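You operate a simulated robot arm through the tools that you are given. There is no shell and no other tool.

You run a simulated robot arm. Do the job below in one go: nothing can be reset, and whatever is moved stays where it is left.

TASK
Put things in order on the white table. At the end: the white clean lint roll stands where the green wool roll stood; the clear odds jar stands where the white clean lint roll stood; the green wool roll stands on top of the brown sanding block; the green peg tin (marked "PEGS") stands where the clear odds jar stood; the red wool roll stands where the green peg tin stood; whatever was shut is shut again. Leave all else as you found it, and nothing knocked over.

Only the result counts: the job must be done as asked and must still hold three seconds after the hand-in. Knocking over, shifting, dropping, spilling or breaking anything else fails it.

THE ROBOT
A 6-joint arm with a two-finger parallel gripper, fixed in place. Base frame: the origin is at the foot of the arm, x ahead of it, y to its left, z up; the work surface is at about z = 800. Lengths are in mm, angles in rad, forces in N, time in s.
With the tool pointing down near the work surface it reaches from about 240 to 640 mm from the base axis. Its first joint turns from -1.152 to 1.152 rad. Payload 2.7 kg.
Tool frame: the origin (TCP) lies between the finger pads and is the grasp point; the fingertips stand 23 mm ahead of it; z points along the fingers, y is the line along which they close. Largest opening 94 mm; finger width 38, thickness 10; the body of the gripper, 54 by 96 mm, starts 39 mm behind the TCP.
Orientation is that of the tool frame in the base frame, as a unit quaternion [x, y, z, w]. With the fingers straight down and closing along the base's y, the tool's x points along the base's -x, its y along +y and its z along -z.

THE INTERFACE
- The arm moves only by the tool jog_arm. Its arguments are lists of equal length, an entry for each row: "delta_rot": the turn, a rotation vector about the base's x, y, z in rad, a list of three; "xyz": the shift along the base's x, y, z in m, a list of three; "jaw": the gripper command, from -1 (fully open) to 1 (shut), values between in proportion. In form: {"delta_rot": [[wx, wy, wz], ...], "xyz": [[dx, dy, dz], ...], "jaw": [jaw, ...]}. A call has 1 to 20 rows; each row is the pose to reach, as a shift and turn from the pose commanded when the call began. Each row takes 0.2 s and may step no farther than 50 mm and 0.15 rad from the row before; otherwise, or with a gripper value out of range, the whole call is refused. A pose out of reach is approached as far as the arm can. The call stops where the force on the tool passes 40 N (or 10 N more than at its start, if that is more) or the arm is blocked; 0.2 s more then pass. The fingers move at their own pace (about 45 mm/s each) and stop on an object; they squeeze with about 33 N. The grip force told is the motor's: it shows also when the fingers shut on nothing. Time passes only in rows, and 0.2 s behind the last, so rows that repeat a pose let the fingers close. The reply holds the time, the measured pose of the TCP, the force on the tool along the base axes, the opening and the grip force, in the units named above and with some noise, with the torque about the TCP (base axes, N m) and any sound that the robot's microphone picked up.
- Cameras (640 x 400 px; columns grow to the right, rows downward): "scene" is fixed at [83.4, -439.1, 1402.5]; the picture's right is [0.69, -0.72, 0.00], its down [-0.43, -0.41, -0.80] and it looks along [0.58, 0.55, -0.60] (base axes); focal length 330 px, centre (320, 200). "wrist" rides on the gripper at [86, 16, -75] in the tool frame; the picture's right is [-0.18, 0.98, 0.00], its down [-0.58, -0.11, -0.81] and it looks along [-0.79, -0.15, 0.59] (tool axes); focal length 243 px, centre (320, 200). There is no depth. A picture from a camera that has moved, and an enlarged one, comes with that camera's place and axes in the base frame and with its lens.
- camera(camera): a new picture of that camera. No time passes.
- zoom(camera, box): a new picture of the part [left, top, right, bottom] of that camera's present view, enlarged. No time passes.
- close_job(): hands the job in; it is judged then, once.

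Nothing tells you positions but the pictures and the camera data. Unless the task says otherwise, let go and move clear before handing in.

The tools are called after ">>>" as a command line: name --argument value ..., lists and objects as JSON in quotes. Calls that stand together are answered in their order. jog_arm: Moves the arm, as the interface text tells. Its arguments: {"type":"object","properties":{"delta_rot":{"type":"array","items":{"type":"array","items":{"type":"number"}}},"xyz":{"type":"array","items":{"type":"array","items":{"type":"number"}}},"jaw":{"type":"array","items":{"type":"number"}}},"required":["delta_rot","xyz","jaw"]} The other tools are called the same way: camera (camera) takes a picture; zoom (camera, box) takes an enlarged picture of a part of a camera's view; close_job () hands the job in.

At the start:

```text
time_s: 0.0
position: [409.4, 39.2, 1122.6]
tool_rot: [-0.001, 1.0, 0.0, 0.0]
force: [0.6, -0.9, -0.4]
moment: [0.04, 0.0, 0.0]
finger_gap: 93.8
grasp_force: 0.1
```

scene: 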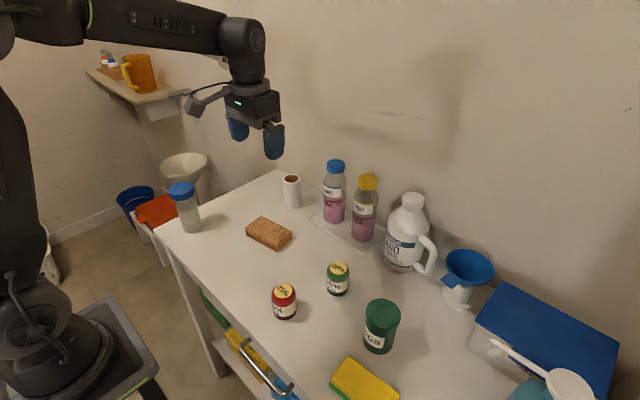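
wrist: 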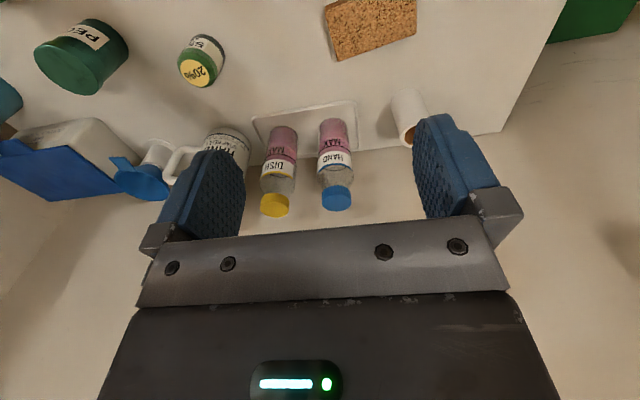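

I see a white table with a clear jar (blue lid) at the left, a brown block, a white roll, red and green wool rolls, and a green PEGS tin. I'll zoom in to locate each more exactly.

>>> zoom --camera "scene" --box '[140, 140, 340, 265]'

>>> zoom --camera "scene" --box '[250, 240, 450, 365]'

>>> zoom --camera "scene" --box '[300, 150, 500, 275]'

>>> zoom --camera "scene" --box '[440, 240, 640, 400]'

>>> zoom --camera "wrist" --box '[0, 0, 320, 200]'

>>> zoom --camera "wrist" --box '[240, 0, 560, 200]'

```text
3.20 times, centred on (240, 202) of scene
camera zoom: at [83.4, -439.1, 1402.5], right [0.69, -0.72, 0.0], down [-0.43, -0.41, -0.8], along [0.58, 0.55, -0.6], focal length 1054 px, centre (576, 192)
```

zoom: 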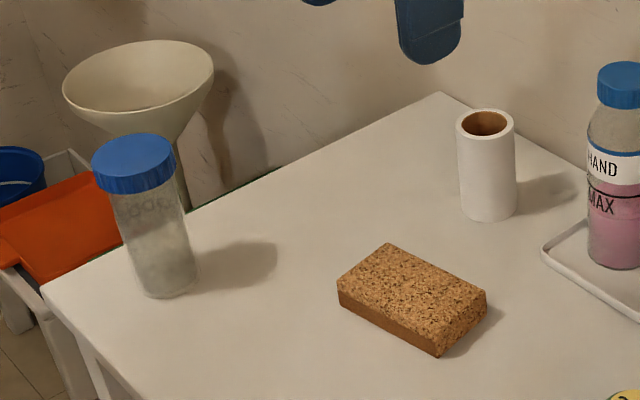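

```text
3.20 times, centred on (350, 302) of scene
camera zoom: at [83.4, -439.1, 1402.5], right [0.69, -0.72, 0.0], down [-0.43, -0.41, -0.8], along [0.58, 0.55, -0.6], focal length 1054 px, centre (224, -128)
```

zoom: 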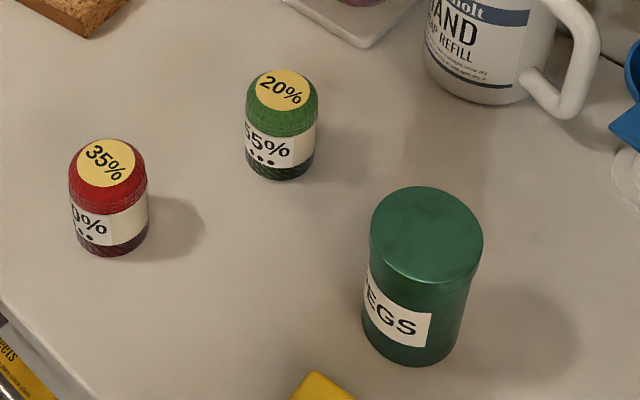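

```text
3.20 times, centred on (400, 212) of scene
camera zoom: at [83.4, -439.1, 1402.5], right [0.69, -0.72, 0.0], down [-0.43, -0.41, -0.8], along [0.58, 0.55, -0.6], focal length 1054 px, centre (64, 160)
```

zoom: 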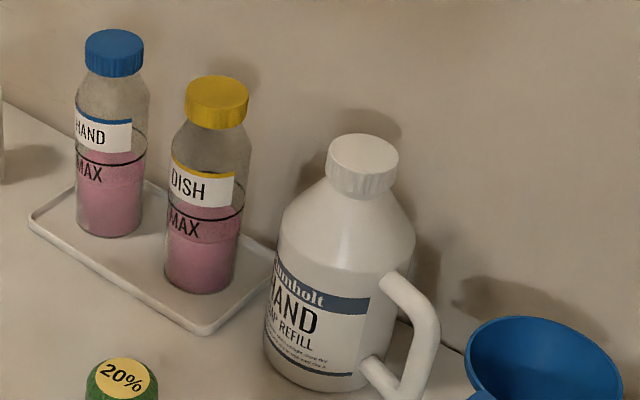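

```text
2.50 times, centred on (540, 320) of scene
camera zoom: at [83.4, -439.1, 1402.5], right [0.69, -0.72, 0.0], down [-0.43, -0.41, -0.8], along [0.58, 0.55, -0.6], focal length 824 px, centre (-230, -100)
```

zoom: 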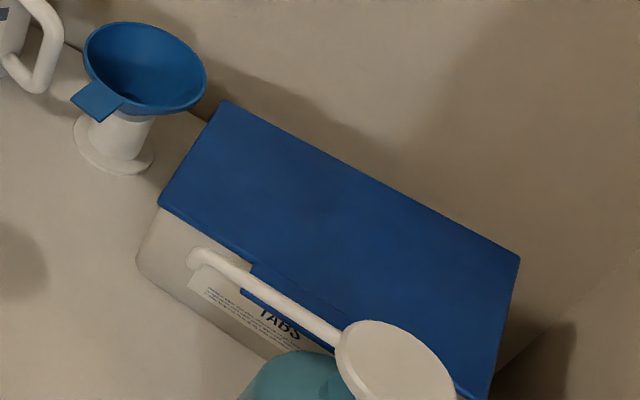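

```text
2.00 times, centred on (160, 100) of wrist
camera zoom: at [322.8, 54.4, 1198.2], right [0.18, 0.98, 0.0], down [0.58, -0.11, 0.81], along [0.79, -0.15, -0.59], focal length 485 px, centre (640, 400)
```

zoom: 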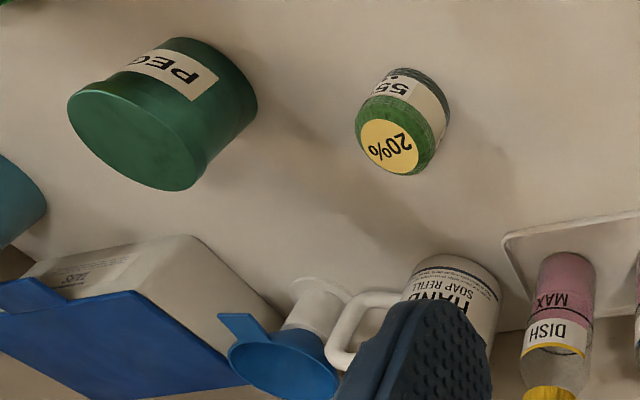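

```text
2.00 times, centred on (400, 100) of wrist
camera zoom: at [322.8, 54.4, 1198.2], right [0.18, 0.98, 0.0], down [0.58, -0.11, 0.81], along [0.79, -0.15, -0.59], focal length 485 px, centre (160, 400)
```

zoom: 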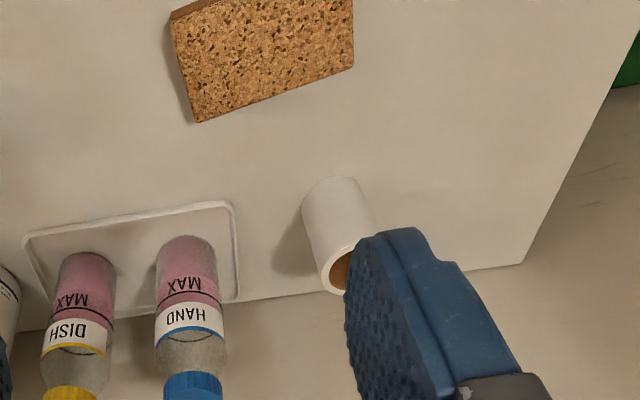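

I estimate (mm): lint roll (593,157), jar (331,277), block centre (455,103), green wool (448,-146), red wool (327,-106), tin (408,-284). First I move above the green wool roll and check with the wrist camera.

>>> jog_arm --delta_rot '[[0, 0, 0], [0, 0, 0], [0, 0, 0], [0, 0, 0], [0, 0, 0], [0, 0, 0], [0, 0, 0], [0, 0, 0]]' --xyz '[[0.006, -0.03, -0.02], [0.012, -0.06, -0.045], [0.018, -0.09, -0.07], [0.024, -0.12, -0.095], [0.03, -0.15, -0.12], [0.036, -0.175, -0.145], [0.0386, -0.1857, -0.165], [0.0386, -0.1857, -0.165]]' --jaw '[-1, -1, -1, -1, -1, -1, -1, -1]'

>>> camera --camera "wrist"

>>> camera --camera "scene"

```text
time_s: 1.8
position: [446.9, -147.0, 957.0]
tool_rot: [0.0, 1.0, 0.0, 0.001]
force: [0.5, -0.2, -0.2]
moment: [0.05, -0.02, -0.01]
finger_gap: 94.0
grasp_force: 0.1
```

```text
taken
camera wrist: at [360.2, -131.9, 1033.4], right [0.18, 0.98, 0.0], down [0.58, -0.11, 0.81], along [0.79, -0.15, -0.59], focal length 243 px, centre (320, 200)
```

wrist: 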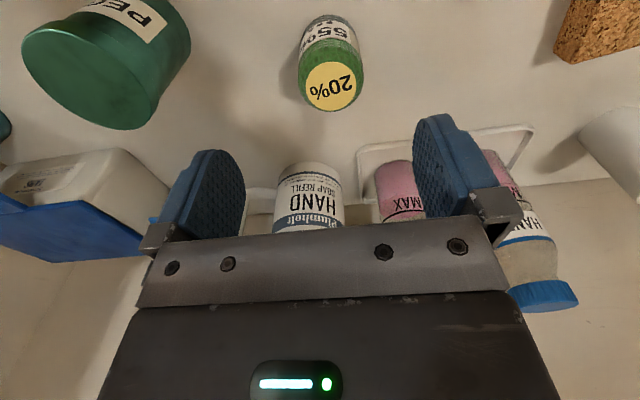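

```text
taken
```

scene: 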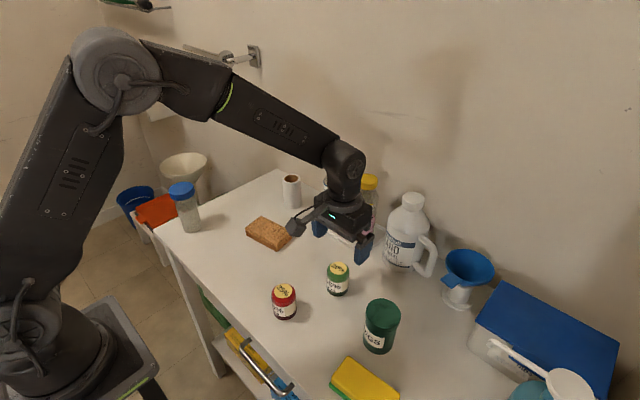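

The green wool roll's top centre comes out at about (450,-142), height ≈70 mm. I descend around it, with fingertips at about z=817.

>>> jog_arm --delta_rot '[[0, 0, 0], [0, 0, 0], [0, 0, 0], [0, 0, 0], [0, 0, 0]]' --xyz '[[0.003, 0.004, -0.02], [0.003, 0.004, -0.045], [0.003, 0.004, -0.065], [0.003, 0.004, -0.08], [0.003, 0.004, -0.08]]' --jaw '[-1, -1, -1, -1, -1]'

>>> camera --camera "wrist"

>>> camera --camera "scene"

```text
time_s: 3.0
position: [450.2, -140.8, 876.4]
tool_rot: [0.0, 1.0, 0.0, 0.0]
force: [-0.2, -0.6, -0.2]
moment: [0.02, 0.01, 0.0]
finger_gap: 94.2
grasp_force: 0.1
```

```text
taken
camera wrist: at [364.1, -126.6, 952.5], right [0.18, 0.98, 0.0], down [0.58, -0.11, 0.81], along [0.79, -0.15, -0.59], focal length 243 px, centre (320, 200)
```

wrist: 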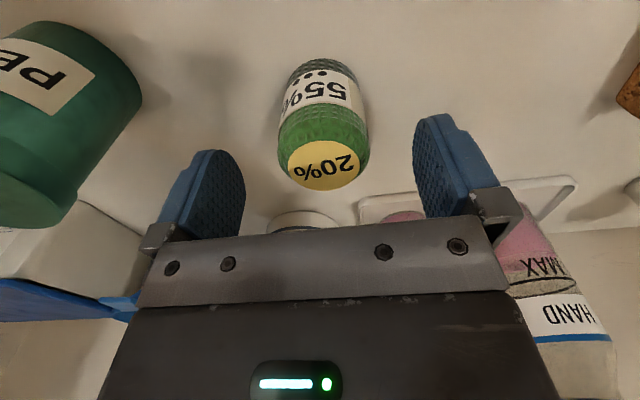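

```text
taken
```

scene: 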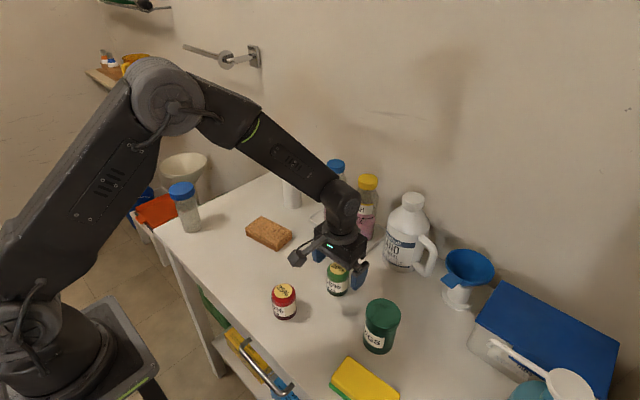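

The roll sits centred between the fingers. I lower to about z=840, close, and check the grip.

>>> jog_arm --delta_rot '[[0, 0, 0], [0, 0, 0], [0, 0, 0], [0, 0, 0], [0, 0, 0], [0, 0, 0], [0, 0, 0], [0, 0, 0]]' --xyz '[[-0.001, 0, -0.015], [-0.002, 0, -0.028], [-0.002, 0, -0.036], [-0.002, 0, -0.036], [-0.002, 0, -0.036], [-0.002, 0, -0.036], [-0.002, 0, -0.036], [-0.002, 0, -0.036]]' --jaw '[-1, -1, -1, -1, 1, 1, 1, 1]'

>>> camera --camera "wrist"

>>> zoom --camera "scene" --box '[250, 200, 450, 325]'

```text
time_s: 4.8
position: [449.4, -142.6, 840.1]
tool_rot: [-0.001, 1.0, -0.001, 0.0]
force: [0.6, 0.1, -0.2]
moment: [0.03, 0.02, 0.01]
finger_gap: 46.8
grasp_force: 32.9
```

```text
taken
camera wrist: at [362.9, -127.0, 916.8], right [0.18, 0.98, 0.0], down [0.58, -0.11, 0.81], along [0.79, -0.15, -0.59], focal length 243 px, centre (320, 200)
```

wrist: 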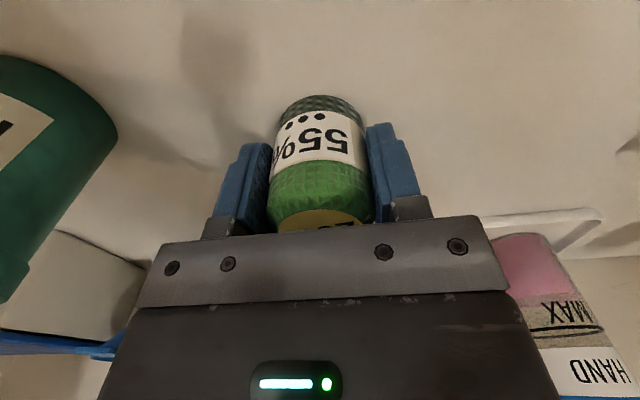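

```text
3.20 times, centred on (350, 262) of scene
camera zoom: at [83.4, -439.1, 1402.5], right [0.69, -0.72, 0.0], down [-0.43, -0.41, -0.8], along [0.58, 0.55, -0.6], focal length 1054 px, centre (224, 0)
```

zoom: 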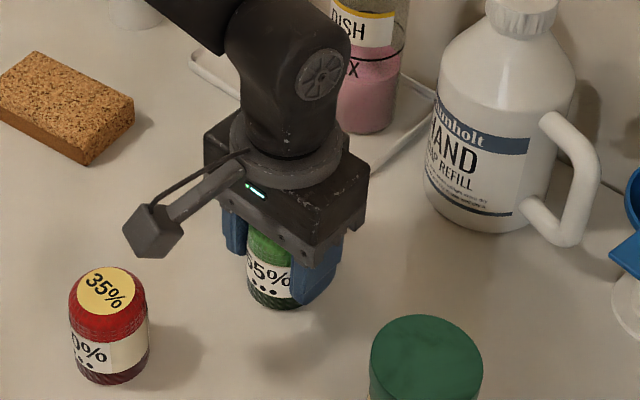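

Gripped (46.8 mm). I lift straight up and carry it over towards the block at about (455,103), staying high.

>>> jog_arm --delta_rot '[[0, 0, 0], [0, 0, 0], [0, 0, 0], [0, 0, 0], [0, 0, 0], [0, 0, 0], [0, 0, 0], [0, 0, 0], [0, 0, 0], [0, 0, 0], [0, 0, 0], [0, 0, 0], [0, 0, 0], [0, 0, 0]]' --xyz '[[0, 0, 0.01], [0, 0, 0.035], [0, 0, 0.065], [0, 0, 0.09], [0, 0.015, 0.1], [0, 0.04, 0.1], [0.001, 0.075, 0.1], [0.002, 0.11, 0.1], [0.003, 0.145, 0.1], [0.004, 0.18, 0.1], [0.005, 0.21, 0.1], [0.006, 0.235, 0.1], [0.006, 0.2455, 0.1], [0.006, 0.2455, 0.1]]' --jaw '[1, 1, 1, 1, 1, 1, 1, 1, 1, 1, 1, 1, 1, 1]'

>>> camera --camera "wrist"

>>> zoom --camera "scene" --box '[190, 140, 390, 265]'

```text
time_s: 7.8
position: [455.6, 102.8, 940.8]
tool_rot: [0.0, 1.0, 0.0, 0.0]
force: [-0.8, 0.9, -0.5]
moment: [-0.01, 0.02, 0.0]
finger_gap: 46.7
grasp_force: 32.4
```

```text
taken
camera wrist: at [368.7, 118.5, 1015.9], right [0.18, 0.98, 0.0], down [0.58, -0.11, 0.81], along [0.79, -0.15, -0.59], focal length 243 px, centre (320, 200)
```

wrist: 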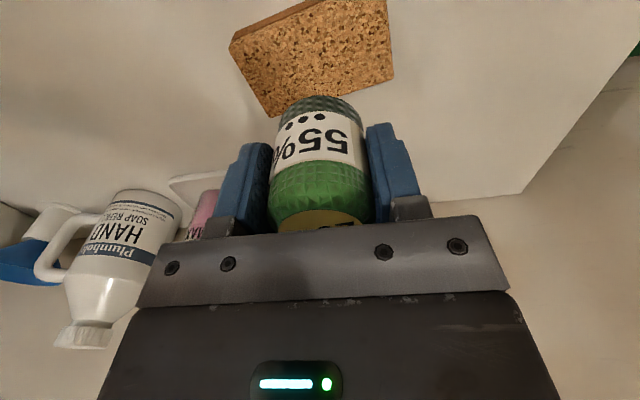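

```text
3.20 times, centred on (290, 202) of scene
camera zoom: at [83.4, -439.1, 1402.5], right [0.69, -0.72, 0.0], down [-0.43, -0.41, -0.8], along [0.58, 0.55, -0.6], focal length 1054 px, centre (416, 192)
```

zoom: 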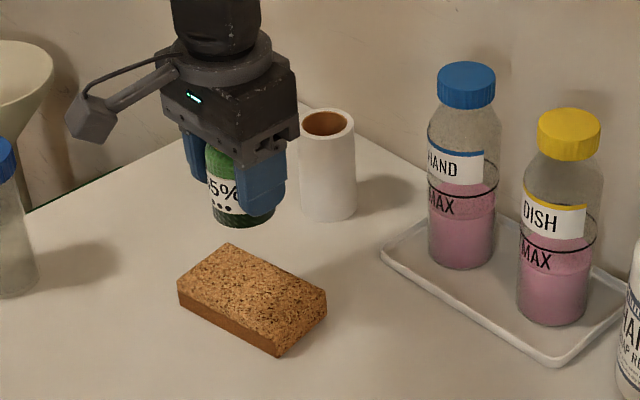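

The block's top centre triangulates to about (451.5, 99), top near z≈825. I shift slightly and lower to just above contact.

>>> jog_arm --delta_rot '[[0, 0, 0], [0, 0, 0], [0, 0, 0], [0, 0, 0], [0, 0, 0]]' --xyz '[[-0.002, -0.004, -0.02], [-0.002, -0.004, -0.04], [-0.002, -0.004, -0.055], [-0.002, -0.004, -0.065], [-0.002, -0.004, -0.068]]' --jaw '[1, 1, 1, 1, 1]'

>>> camera --camera "wrist"

>>> zoom --camera "scene" --box '[220, 180, 320, 260]'

```text
time_s: 9.0
position: [452.6, 99.7, 873.4]
tool_rot: [-0.001, 1.0, -0.001, 0.0]
force: [-0.5, 0.4, -1.3]
moment: [-0.01, -0.03, 0.01]
finger_gap: 46.7
grasp_force: 33.7
```

```text
taken
camera wrist: at [366.8, 114.4, 948.9], right [0.18, 0.98, 0.0], down [0.58, -0.11, 0.81], along [0.79, -0.15, -0.59], focal length 243 px, centre (320, 200)
```

wrist: 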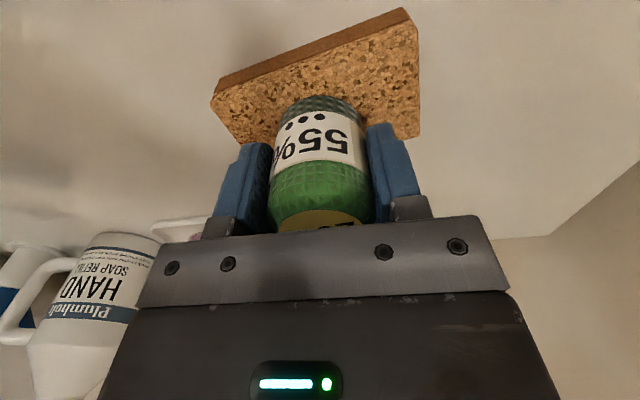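

```text
5.00 times, centred on (270, 220) of scene
camera zoom: at [83.4, -439.1, 1402.5], right [0.69, -0.72, 0.0], down [-0.43, -0.41, -0.8], along [0.58, 0.55, -0.6], focal length 1648 px, centre (570, 100)
```

zoom: 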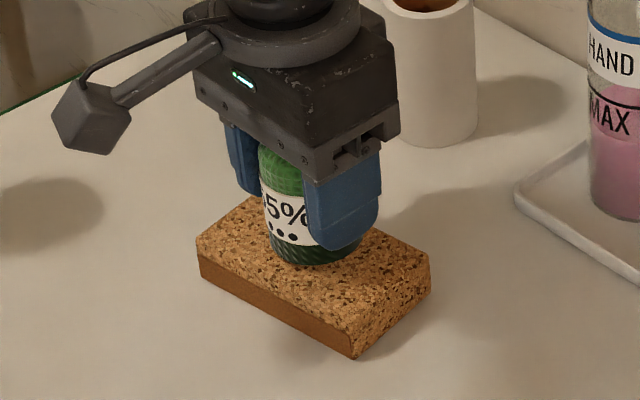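

The roll hangs just over the middle of the block. I lower in small steps until contact shows.

>>> jog_arm --delta_rot '[[0, 0, 0], [0, 0, 0], [0, 0, 0], [0, 0, 0]]' --xyz '[[0, 0, -0.001], [0, 0, -0.002], [0, 0, -0.003], [0, 0, -0.004]]' --jaw '[1, 1, 1, 1]'

```text
time_s: 10.0
position: [453.7, 98.2, 869.8]
tool_rot: [-0.001, 1.0, 0.0, 0.002]
force: [-8.1, -0.5, 23.4]
moment: [0.0, 0.34, 0.0]
finger_gap: 46.6
grasp_force: 33.1
```

Contact is felt (23 N) at z≈870, so the block is about 28–29 mm thick. I relieve the pressure slightly, then look before releasing.

>>> jog_arm --delta_rot '[[0, 0, 0], [0, 0, 0]]' --xyz '[[0, 0, 0.0007], [0, 0, 0.0007]]' --jaw '[1, 1]'

>>> zoom --camera "scene" --box '[220, 180, 320, 260]'

```text
time_s: 10.6
position: [455.2, 99.1, 870.7]
tool_rot: [-0.001, 1.0, 0.0, 0.001]
force: [-2.2, 1.2, 20.8]
moment: [0.09, 0.08, -0.04]
finger_gap: 46.8
grasp_force: 32.8
```

```text
5.00 times, centred on (270, 220) of scene
camera zoom: at [83.0, -439.1, 1402.6], right [0.69, -0.72, 0.0], down [-0.43, -0.41, -0.8], along [0.58, 0.55, -0.6], focal length 1648 px, centre (570, 100)
```

zoom: 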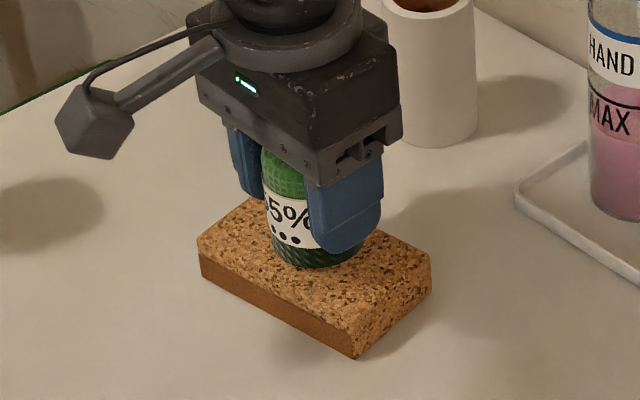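

Still about 20 N on the tool, so I raise a bit more before letting go.

>>> jog_arm --delta_rot '[[0, 0, 0], [0, 0, 0]]' --xyz '[[0, 0, 0.001], [0, 0, 0.001]]' --jaw '[1, 1]'

```text
time_s: 11.2
position: [453.5, 98.6, 870.5]
tool_rot: [0.0, 1.0, 0.0, 0.0]
force: [3.9, 1.2, 10.2]
moment: [0.08, -0.21, -0.02]
finger_gap: 46.7
grasp_force: 32.7
```

>>> jog_arm --delta_rot '[[0, 0, 0], [0, 0, 0], [0, 0, 0], [0, 0, 0], [0, 0, 0], [0, 0, 0], [0, 0, 0]]' --xyz '[[0, 0, 0.0007], [0, 0, 0.0007], [0, 0, 0.0007], [0, 0, 0.0007], [0, 0, 0.0007], [0, 0, 0.0007], [0, 0, 0.0007]]' --jaw '[1, 0.3, 0, -0.4, -0.7, -1, -1]'

>>> camera --camera "wrist"

>>> zoom --camera "scene" --box '[220, 180, 320, 260]'

```text
time_s: 12.8
position: [453.6, 99.2, 872.5]
tool_rot: [0.0, 1.0, 0.0, 0.0]
force: [1.0, -0.7, 0.7]
moment: [0.0, -0.05, -0.04]
finger_gap: 93.7
grasp_force: 0.0
```

```text
taken
camera wrist: at [366.7, 114.0, 947.5], right [0.18, 0.98, 0.0], down [0.58, -0.11, 0.81], along [0.79, -0.15, -0.59], focal length 243 px, centre (320, 200)
```

wrist: 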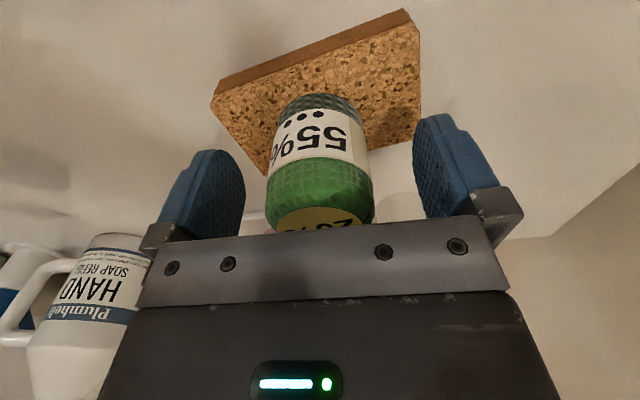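

```text
5.00 times, centred on (270, 220) of scene
camera zoom: at [83.4, -439.1, 1402.5], right [0.69, -0.72, 0.0], down [-0.43, -0.41, -0.8], along [0.58, 0.55, -0.6], focal length 1648 px, centre (570, 100)
```

zoom: 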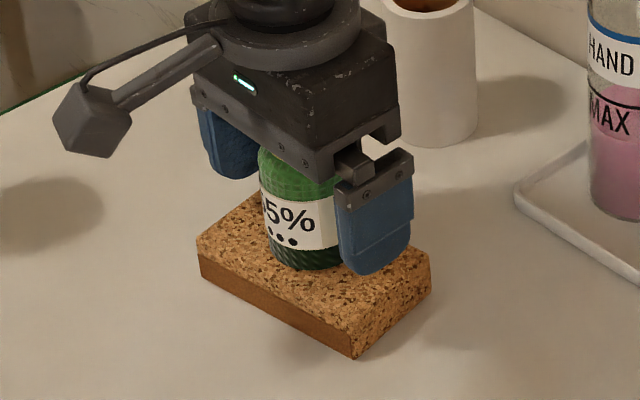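

The green roll now stands on the block. I rise clear and head for a spot above the lint roll.

>>> jog_arm --delta_rot '[[0, 0, 0], [0, 0, 0], [0, 0, 0], [0, 0, 0], [0, 0, 0], [0, 0, 0], [0, 0, 0]]' --xyz '[[0, 0, 0.02], [0, 0, 0.055], [0, 0, 0.09], [0.035, 0.015, 0.095], [0.07, 0.03, 0.095], [0.1, 0.045, 0.095], [0.1, 0.045, 0.095]]' --jaw '[-1, -1, -1, -1, -1, -1, -1]'

>>> camera --camera "wrist"

>>> camera --camera "scene"

```text
time_s: 14.4
position: [553.6, 144.2, 966.6]
tool_rot: [0.0, 1.0, 0.0, 0.0]
force: [-0.1, 0.3, -0.3]
moment: [0.02, 0.0, 0.01]
finger_gap: 93.9
grasp_force: 0.1
```

```text
taken
camera wrist: at [467.2, 160.0, 1042.9], right [0.18, 0.98, 0.0], down [0.58, -0.11, 0.81], along [0.79, -0.15, -0.59], focal length 243 px, centre (320, 200)
```

wrist: 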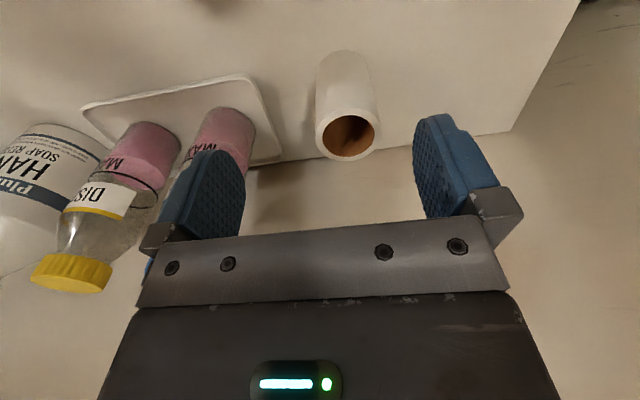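

```text
taken
```

scene: 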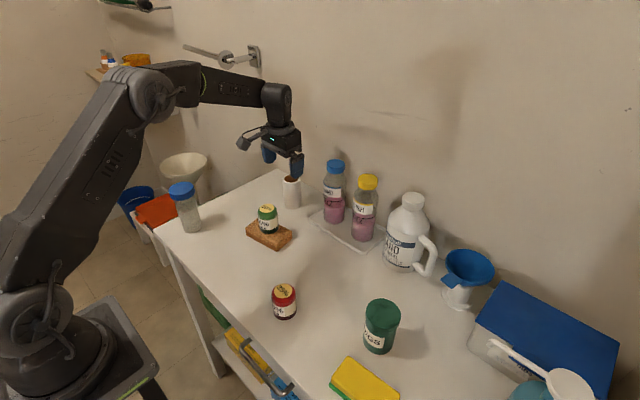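

Lint roll top centre works out to about (592,158), top z≈891. I move over it, descend partway, and check alignment.

>>> jog_arm --delta_rot '[[0, 0, 0], [0, 0, 0], [0, 0, 0], [0, 0, 0]]' --xyz '[[0.02, 0.007, 0], [0.039, 0.014, -0.01], [0.039, 0.014, -0.04], [0.039, 0.014, -0.05]]' --jaw '[-1, -1, -1, -1]'

>>> camera --camera "wrist"

>>> zoom --camera "scene" --box '[220, 100, 420, 225]'

```text
time_s: 15.4
position: [592.2, 157.5, 916.2]
tool_rot: [0.0, 1.0, 0.0, 0.0]
force: [-1.4, -0.6, -0.6]
moment: [0.0, -0.01, 0.03]
finger_gap: 93.8
grasp_force: 0.1
```

```text
taken
camera wrist: at [505.9, 172.9, 992.4], right [0.18, 0.98, 0.0], down [0.58, -0.11, 0.81], along [0.79, -0.15, -0.59], focal length 243 px, centre (320, 200)
```

wrist: 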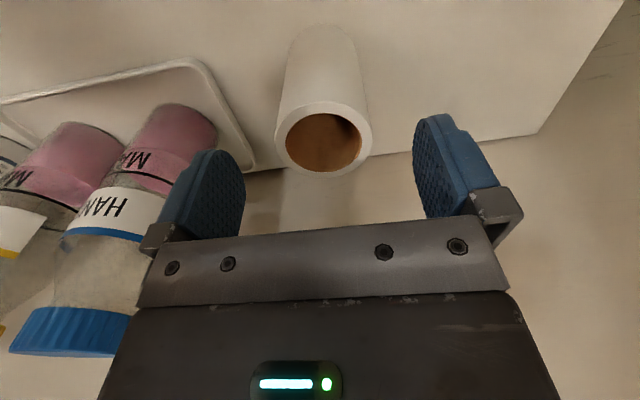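

```text
3.20 times, centred on (320, 162) of scene
camera zoom: at [83.4, -439.1, 1402.5], right [0.69, -0.72, 0.0], down [-0.43, -0.41, -0.8], along [0.58, 0.55, -0.6], focal length 1054 px, centre (320, 320)
```

zoom: 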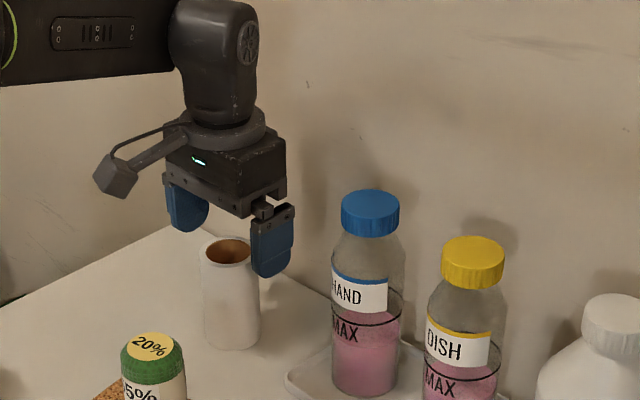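

Aligned within a few millimetres. I lower to z≈858 and grip the lint roll.

>>> jog_arm --delta_rot '[[0, 0, 0], [0, 0, 0], [0, 0, 0], [0, 0, 0], [0, 0, 0], [0, 0, 0], [0, 0, 0], [0, 0, 0], [0, 0, 0]]' --xyz '[[-0.001, 0.0005, -0.02], [-0.001, 0.0005, -0.04], [-0.001, 0.0005, -0.053], [-0.001, 0.0005, -0.059], [-0.001, 0.0005, -0.059], [-0.001, 0.0005, -0.059], [-0.001, 0.0005, -0.059], [-0.001, 0.0005, -0.059], [-0.001, 0.0005, -0.059]]' --jaw '[-1, -1, -1, -1, -1, 1, 1, 1, 1]'

>>> camera --camera "wrist"

>>> zoom --camera "scene" --box '[220, 100, 420, 225]'

```text
time_s: 17.4
position: [591.0, 158.7, 857.9]
tool_rot: [0.0, 1.0, 0.0, 0.0]
force: [0.3, -0.5, 0.8]
moment: [0.04, 0.02, 0.0]
finger_gap: 49.7
grasp_force: 33.8
```

```text
taken
camera wrist: at [505.1, 173.5, 933.6], right [0.18, 0.98, 0.0], down [0.58, -0.11, 0.81], along [0.79, -0.15, -0.59], focal length 243 px, centre (320, 200)
```

wrist: 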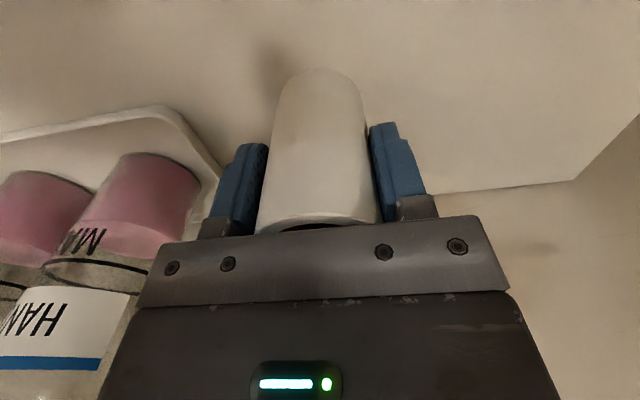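

```text
3.20 times, centred on (320, 162) of scene
camera zoom: at [83.4, -439.1, 1402.5], right [0.69, -0.72, 0.0], down [-0.43, -0.41, -0.8], along [0.58, 0.55, -0.6], focal length 1054 px, centre (320, 320)
```

zoom: 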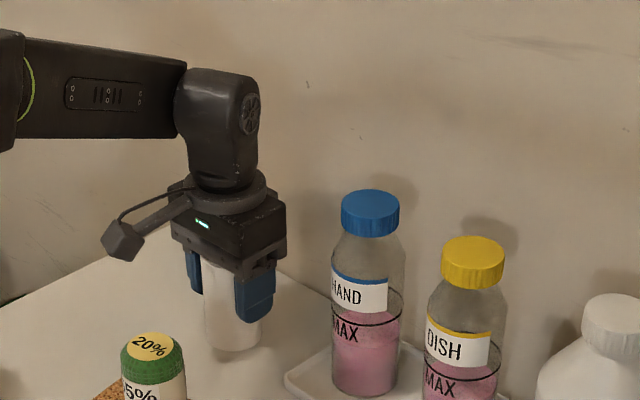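

Gripped. I lift it high (bottom above 920), swing it clear of the bottles and the stacked roll, and go over the green wool's old spot (449,-142).

>>> jog_arm --delta_rot '[[0, 0, 0], [0, 0, 0], [0, 0, 0], [0, 0, 0], [0, 0, 0], [0, 0, 0], [0, 0, 0], [0, 0, 0], [0, 0, 0], [0, 0, 0], [0, 0, 0], [0, 0, 0], [0, 0, 0], [0, 0, 0], [0, 0, 0], [0, 0, 0], [0, 0, 0]]' --xyz '[[0, 0, 0.01], [0, 0, 0.035], [0, 0, 0.065], [0, 0, 0.095], [-0.01, 0, 0.118], [-0.035, -0.01, 0.122], [-0.06, -0.03, 0.122], [-0.072, -0.069, 0.122], [-0.083, -0.107, 0.122], [-0.095, -0.146, 0.122], [-0.107, -0.185, 0.122], [-0.119, -0.224, 0.122], [-0.13, -0.262, 0.12], [-0.138, -0.29, 0.105], [-0.142, -0.301, 0.08], [-0.142, -0.301, 0.05], [-0.142, -0.301, 0.04]]' --jaw '[1, 1, 1, 1, 1, 1, 1, 1, 1, 1, 1, 1, 1, 1, 1, 1, 1]'

>>> camera --camera "wrist"

>>> camera --camera "scene"

```text
time_s: 21.0
position: [448.3, -141.4, 897.5]
tool_rot: [0.001, 1.0, 0.001, 0.0]
force: [-0.6, -0.2, -0.3]
moment: [0.02, 0.02, -0.03]
finger_gap: 49.7
grasp_force: 33.0
```

```text
taken
camera wrist: at [362.0, -127.0, 973.2], right [0.18, 0.98, 0.0], down [0.58, -0.11, 0.81], along [0.79, -0.15, -0.59], focal length 243 px, centre (320, 200)
```

wrist: 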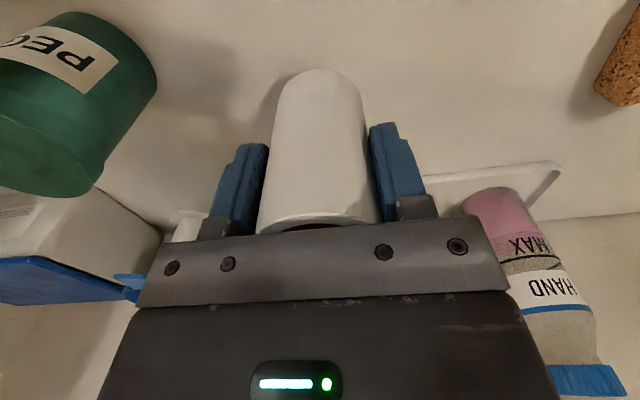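

```text
taken
```

scene: 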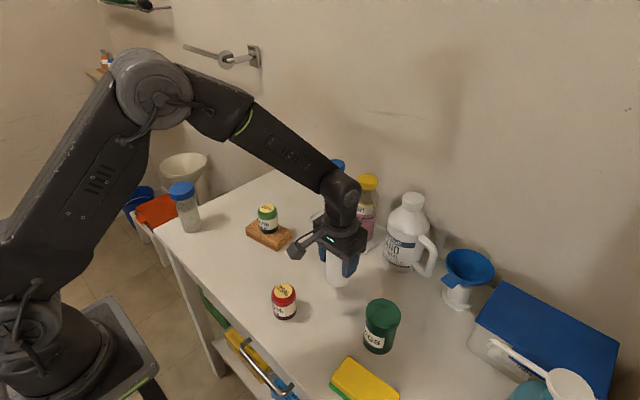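

It hangs over the old green-wool spot. I lower until just above the table, then creep to contact.

>>> jog_arm --delta_rot '[[0, 0, 0], [0, 0, 0], [0, 0, 0], [0, 0, 0], [0, 0, 0]]' --xyz '[[0, 0, -0.015], [0, 0, -0.028], [0, 0, -0.035], [0, 0, -0.0385], [0, 0, -0.0385]]' --jaw '[1, 1, 1, 1, 1]'

>>> zoom --camera "scene" --box '[250, 200, 450, 325]'

```text
time_s: 22.2
position: [449.5, -142.1, 859.1]
tool_rot: [0.0, 1.0, 0.001, -0.001]
force: [-0.2, 0.9, -0.7]
moment: [0.0, -0.01, -0.02]
finger_gap: 49.7
grasp_force: 32.8
```

```text
3.20 times, centred on (350, 262) of scene
camera zoom: at [83.4, -439.1, 1402.5], right [0.69, -0.72, 0.0], down [-0.43, -0.41, -0.8], along [0.58, 0.55, -0.6], focal length 1054 px, centre (224, 0)
```

zoom: 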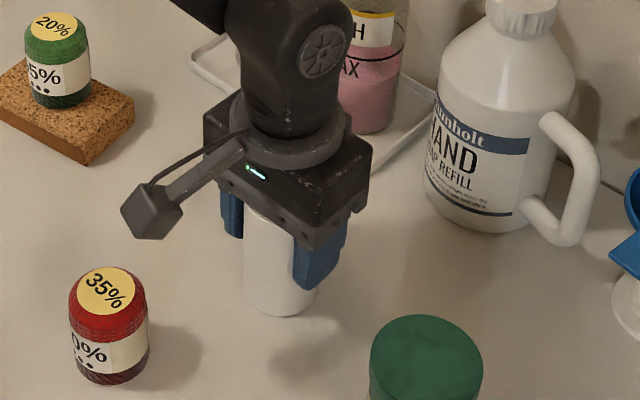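

>>> jog_arm --delta_rot '[[0, 0, 0], [0, 0, 0]]' --xyz '[[0, 0, -0.001], [0, 0, -0.0015]]' --jaw '[1, 1]'

```text
time_s: 22.8
position: [448.2, -142.2, 858.2]
tool_rot: [0.0, 1.0, 0.0, 0.0]
force: [-2.0, 0.2, 3.4]
moment: [0.09, 0.07, 0.05]
finger_gap: 49.8
grasp_force: 33.3
```

Light contact (3 N). I release and back off upward.

>>> jog_arm --delta_rot '[[0, 0, 0], [0, 0, 0], [0, 0, 0], [0, 0, 0], [0, 0, 0], [0, 0, 0], [0, 0, 0], [0, 0, 0], [0, 0, 0], [0, 0, 0]]' --xyz '[[0, 0, 0], [0, 0, 0], [0, 0, 0], [0, 0, 0], [0, 0, 0], [0, 0, 0], [0, 0, 0.02], [0, 0, 0.055], [0, 0, 0.095], [0, 0, 0.12]]' --jaw '[0.3, 0, -0.4, -0.7, -1, -1, -1, -1, -1, -1]'

>>> camera --camera "wrist"

>>> zoom --camera "scene" --box '[250, 200, 450, 325]'

>>> zoom --camera "scene" --box '[140, 160, 240, 240]'

>>> zoom --camera "scene" --box '[330, 280, 430, 360]'

```text
time_s: 25.0
position: [449.6, -141.9, 979.2]
tool_rot: [0.0, 1.0, 0.0, 0.0]
force: [0.0, -0.1, 0.0]
moment: [0.03, 0.0, 0.0]
finger_gap: 94.3
grasp_force: 0.1
```

```text
taken
camera wrist: at [362.5, -127.4, 1054.2], right [0.18, 0.98, 0.0], down [0.58, -0.11, 0.81], along [0.79, -0.15, -0.59], focal length 243 px, centre (320, 200)
```

wrist: 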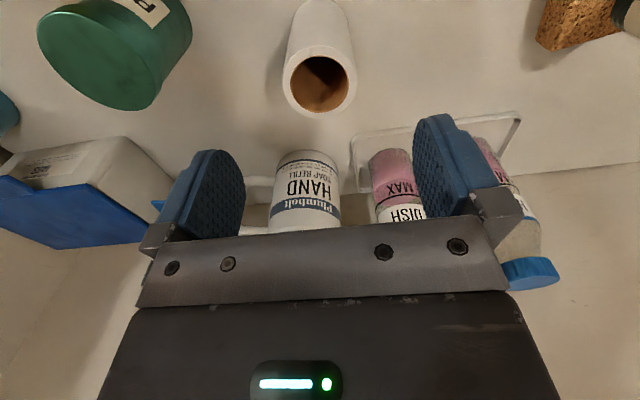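

```text
3.20 times, centred on (350, 262) of scene
camera zoom: at [83.4, -439.1, 1402.5], right [0.69, -0.72, 0.0], down [-0.43, -0.41, -0.8], along [0.58, 0.55, -0.6], focal length 1054 px, centre (224, 0)
```

zoom: 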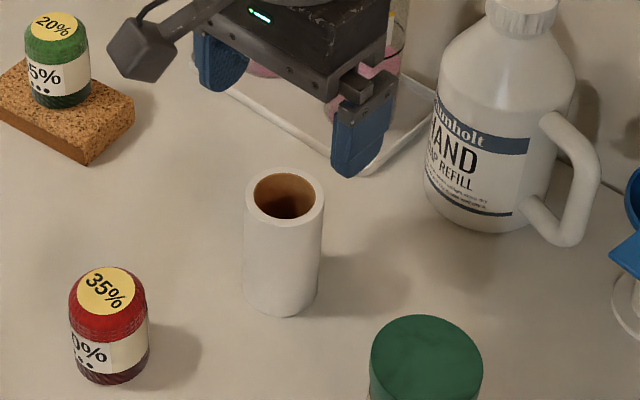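

```text
5.00 times, centred on (190, 200) of scene
camera zoom: at [83.4, -439.1, 1402.5], right [0.69, -0.72, 0.0], down [-0.43, -0.41, -0.8], along [0.58, 0.55, -0.6], focal length 1648 px, centre (970, 200)
```

zoom: 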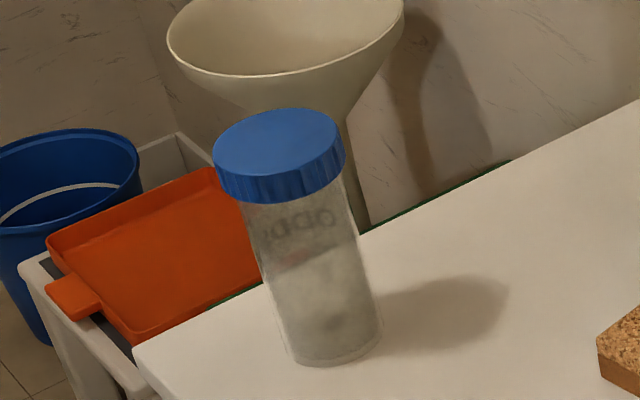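

```text
5.00 times, centred on (380, 320) of scene
camera zoom: at [83.4, -439.1, 1402.5], right [0.69, -0.72, 0.0], down [-0.43, -0.41, -0.8], along [0.58, 0.55, -0.6], focal length 1648 px, centre (20, -400)
```

zoom: 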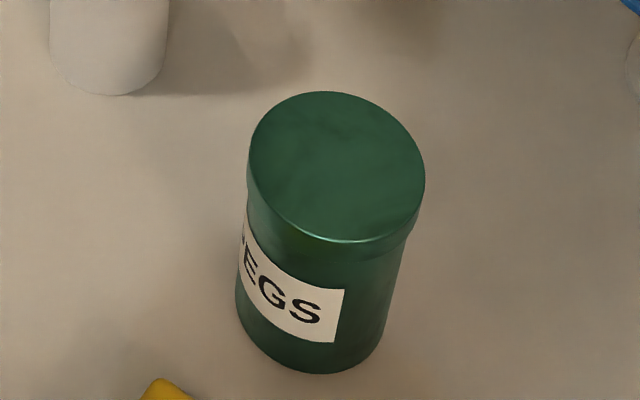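

The lint roll stands where the green wool stood. Next is the jar: its lid looks wider than its body, so I go above it and look closely before deciding how to grip.

>>> jog_arm --delta_rot '[[0, 0, 0], [0, 0, 0], [0, 0, 0], [0, 0, 0], [0, 0, 0], [0, 0, 0], [0, 0, 0], [0, 0, 0], [0, 0, 0], [0, 0, 0], [0, 0, 0], [0, 0, 0]]' --xyz '[[-0.01, 0.03, 0.02], [-0.021, 0.07, 0.04], [-0.032, 0.11, 0.04], [-0.043, 0.15, 0.04], [-0.054, 0.19, 0.04], [-0.065, 0.23, 0.04], [-0.076, 0.27, 0.04], [-0.087, 0.31, 0.04], [-0.098, 0.35, 0.04], [-0.109, 0.39, 0.04], [-0.118, 0.4195, 0.04], [-0.118, 0.4195, 0.04]]' --jaw '[-1, -1, -1, -1, -1, -1, -1, -1, -1, -1, -1, -1]'

>>> camera --camera "wrist"

>>> camera --camera "scene"

```text
time_s: 27.6
position: [332.0, 277.9, 1019.1]
tool_rot: [0.0, 1.0, -0.001, 0.0]
force: [-0.2, 0.3, 0.6]
moment: [0.01, -0.02, -0.02]
finger_gap: 94.1
grasp_force: 0.0
```

```text
taken
camera wrist: at [245.0, 293.0, 1094.6], right [0.18, 0.98, 0.0], down [0.58, -0.11, 0.81], along [0.79, -0.15, -0.59], focal length 243 px, centre (320, 200)
```

wrist: 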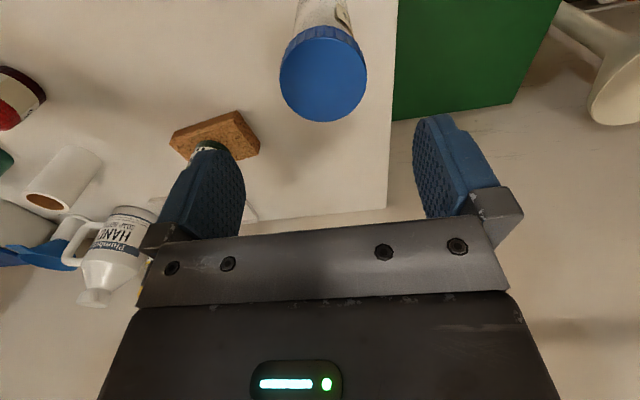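

```text
taken
```

scene: 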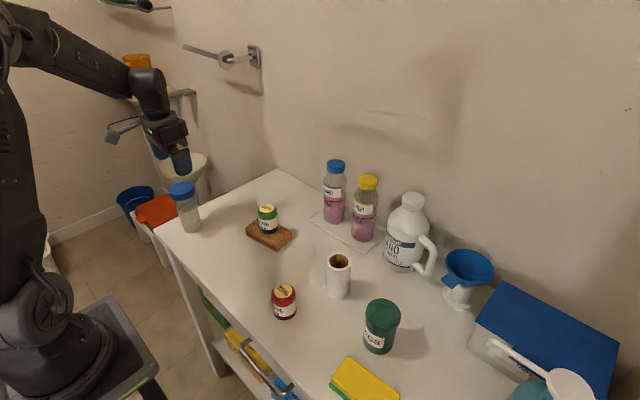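

>>> zoom --camera "wrist" --box '[240, 0, 400, 130]'

>>> jog_arm --delta_rot '[[0, 0, 0], [0, 0, 0], [0, 0, 0]]' --xyz '[[-0.01, 0, -0.025], [-0.02, 0, -0.05], [-0.02, 0, -0.055]]' --jaw '[-1, -1, -1]'

>>> zoom --camera "wrist" --box '[200, 0, 440, 200]'

```text
3.08 times, centred on (320, 65) of wrist
camera zoom: at [245.0, 293.0, 1094.6], right [0.18, 0.98, 0.0], down [0.58, -0.11, 0.81], along [0.79, -0.15, -0.59], focal length 746 px, centre (320, 615)
```

zoom: 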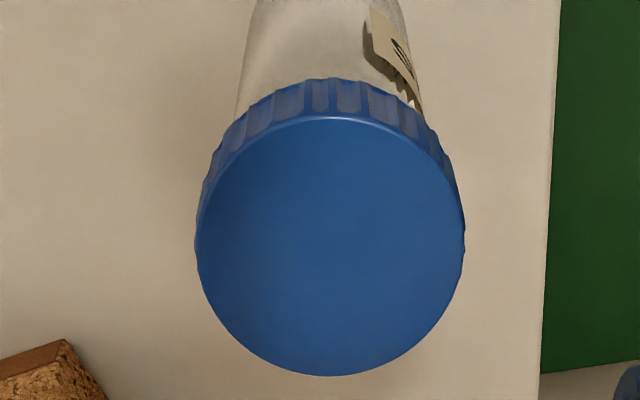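

```text
time_s: 28.4
position: [310.9, 276.8, 962.8]
tool_rot: [0.0, 1.0, 0.0, 0.0]
force: [-0.3, 1.0, -0.1]
moment: [-0.02, 0.02, 0.05]
finger_gap: 93.9
grasp_force: 0.0
```

```text
2.00 times, centred on (320, 100) of wrist
camera zoom: at [225.0, 291.8, 1037.3], right [0.18, 0.98, 0.0], down [0.58, -0.11, 0.81], along [0.79, -0.15, -0.59], focal length 485 px, centre (320, 400)
```

zoom: 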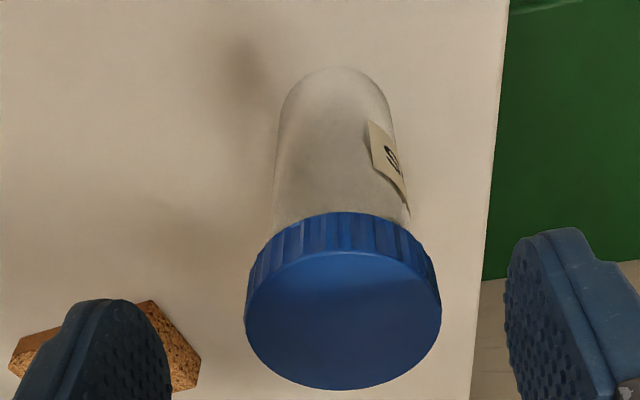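

The jar has a ribbed screw-type lid, wider than the body. I position around the lid from above; I'll grip it and do only a tiny test lift to see whether the jar comes along.

>>> jog_arm --delta_rot '[[0, 0, 0], [0, 0, 0], [0, 0, 0], [0, 0, 0], [0, 0, 0], [0, 0, 0]]' --xyz '[[0.0195, 0.0005, 0], [0.0195, 0.0005, -0.02], [0.0195, 0.0005, -0.04], [0.0195, 0.0005, -0.055], [0.0195, 0.0005, -0.064], [0.0195, 0.0005, -0.064]]' --jaw '[-1, -1, -1, -1, -1, -1]'

>>> camera --camera "wrist"

>>> zoom --camera "scene" --box '[130, 130, 250, 240]'

```text
time_s: 29.8
position: [330.3, 277.2, 898.8]
tool_rot: [-0.001, 1.0, 0.0, 0.0]
force: [0.1, -0.1, 0.3]
moment: [-0.02, -0.01, 0.05]
finger_gap: 94.0
grasp_force: 0.0
```

```text
taken
camera wrist: at [243.8, 292.5, 974.3], right [0.18, 0.98, 0.0], down [0.58, -0.11, 0.81], along [0.79, -0.15, -0.59], focal length 243 px, centre (320, 200)
```

wrist: 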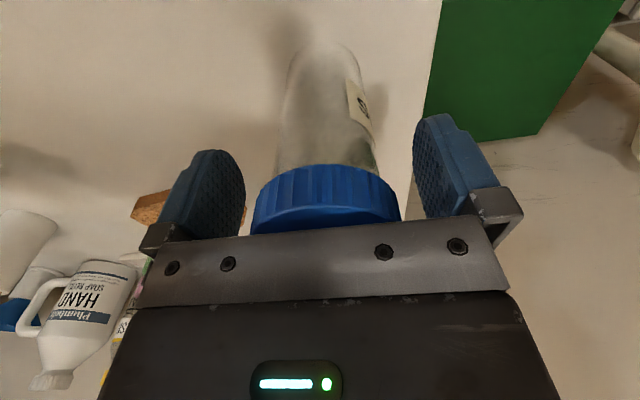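

```text
3.64 times, centred on (190, 185) of scene
camera zoom: at [83.4, -439.1, 1402.5], right [0.69, -0.72, 0.0], down [-0.43, -0.41, -0.8], along [0.58, 0.55, -0.6], focal length 1198 px, centre (793, 254)
```

zoom: 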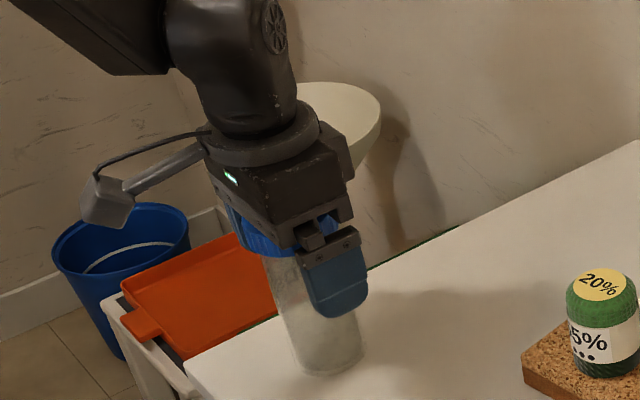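

The fingers straddle the lid and upper body. I close gently and then lift just 2 mm.

>>> jog_arm --delta_rot '[[0, 0, 0], [0, 0, 0], [0, 0, 0], [0, 0, 0], [0, 0, 0]]' --xyz '[[0, 0, 0], [0, 0, 0], [0, 0, 0], [0, 0, 0], [0, 0, 0]]' --jaw '[0, 0.5, 1, 1, 1]'

>>> zoom --camera "scene" --box '[150, 160, 230, 240]'

>>> zoom --camera "wrist" --box '[200, 20, 440, 250]'

```text
time_s: 31.0
position: [329.9, 278.2, 899.1]
tool_rot: [0.0, 1.0, 0.0, 0.0]
force: [-0.5, 0.2, 0.0]
moment: [0.0, 0.0, 0.0]
finger_gap: 57.0
grasp_force: 32.8
```

```text
5.00 times, centred on (190, 200) of scene
camera zoom: at [83.4, -439.1, 1402.5], right [0.69, -0.72, 0.0], down [-0.43, -0.41, -0.8], along [0.58, 0.55, -0.6], focal length 1648 px, centre (970, 200)
```

zoom: 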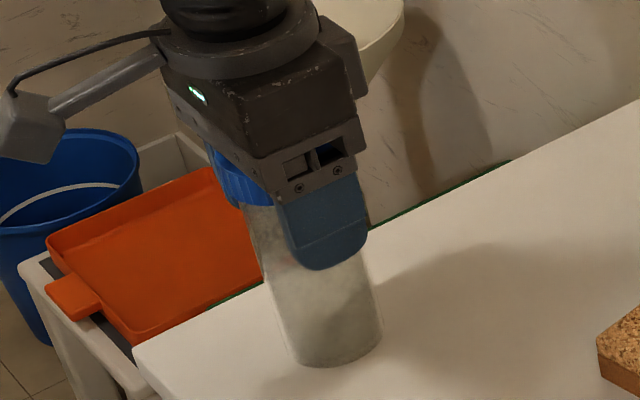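

```text
1.74 times, centred on (320, 135) of wrist
camera zoom: at [243.8, 292.5, 974.6], right [0.18, 0.98, 0.0], down [0.58, -0.11, 0.81], along [0.79, -0.15, -0.59], focal length 422 px, centre (320, 313)
```

zoom: 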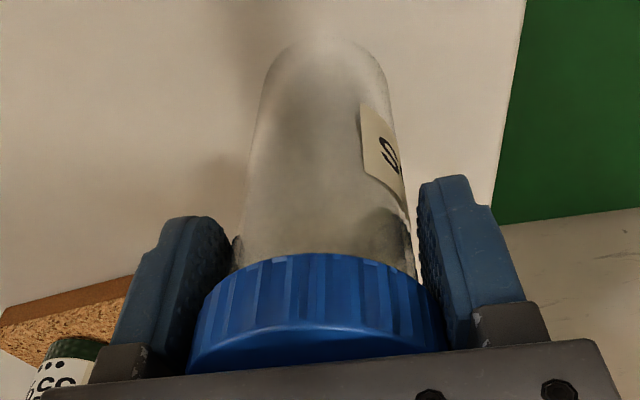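

Gap is 57 mm, so the pads hold the lid. Now the tiny test lift of 3 mm.

>>> jog_arm --delta_rot '[[0, 0, 0], [0, 0, 0], [0, 0, 0], [0, 0, 0]]' --xyz '[[0, 0, 0.001], [0, 0, 0.002], [0, 0, 0.003], [0, 0, 0.003]]' --jaw '[1, 1, 1, 1]'

>>> zoom --camera "scene" --box '[150, 160, 230, 240]'

>>> zoom --camera "wrist" --box '[200, 20, 440, 250]'

```text
time_s: 32.0
position: [331.4, 277.9, 903.0]
tool_rot: [0.0, 1.0, 0.0, -0.001]
force: [-0.5, 0.3, -0.7]
moment: [0.0, 0.02, -0.03]
finger_gap: 57.3
grasp_force: 33.0
```

```text
5.00 times, centred on (190, 200) of scene
camera zoom: at [83.4, -439.1, 1402.5], right [0.69, -0.72, 0.0], down [-0.43, -0.41, -0.8], along [0.58, 0.55, -0.6], focal length 1648 px, centre (970, 200)
```

zoom: 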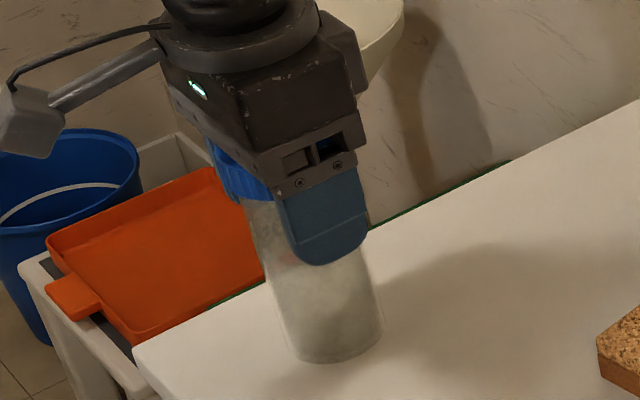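

```text
1.74 times, centred on (320, 135) of wrist
camera zoom: at [244.3, 291.9, 977.7], right [0.18, 0.98, 0.0], down [0.58, -0.11, 0.81], along [0.79, -0.15, -0.59], focal length 422 px, centre (320, 313)
```

zoom: 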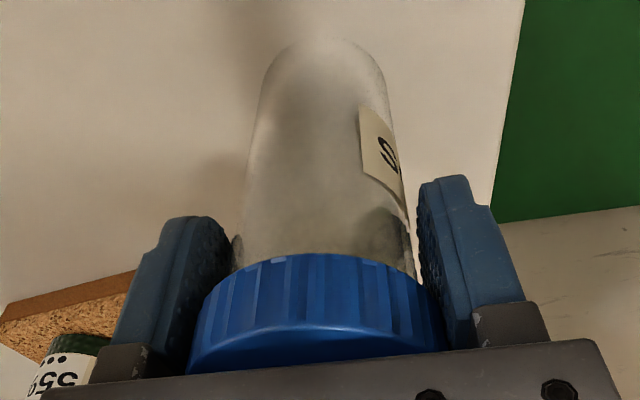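

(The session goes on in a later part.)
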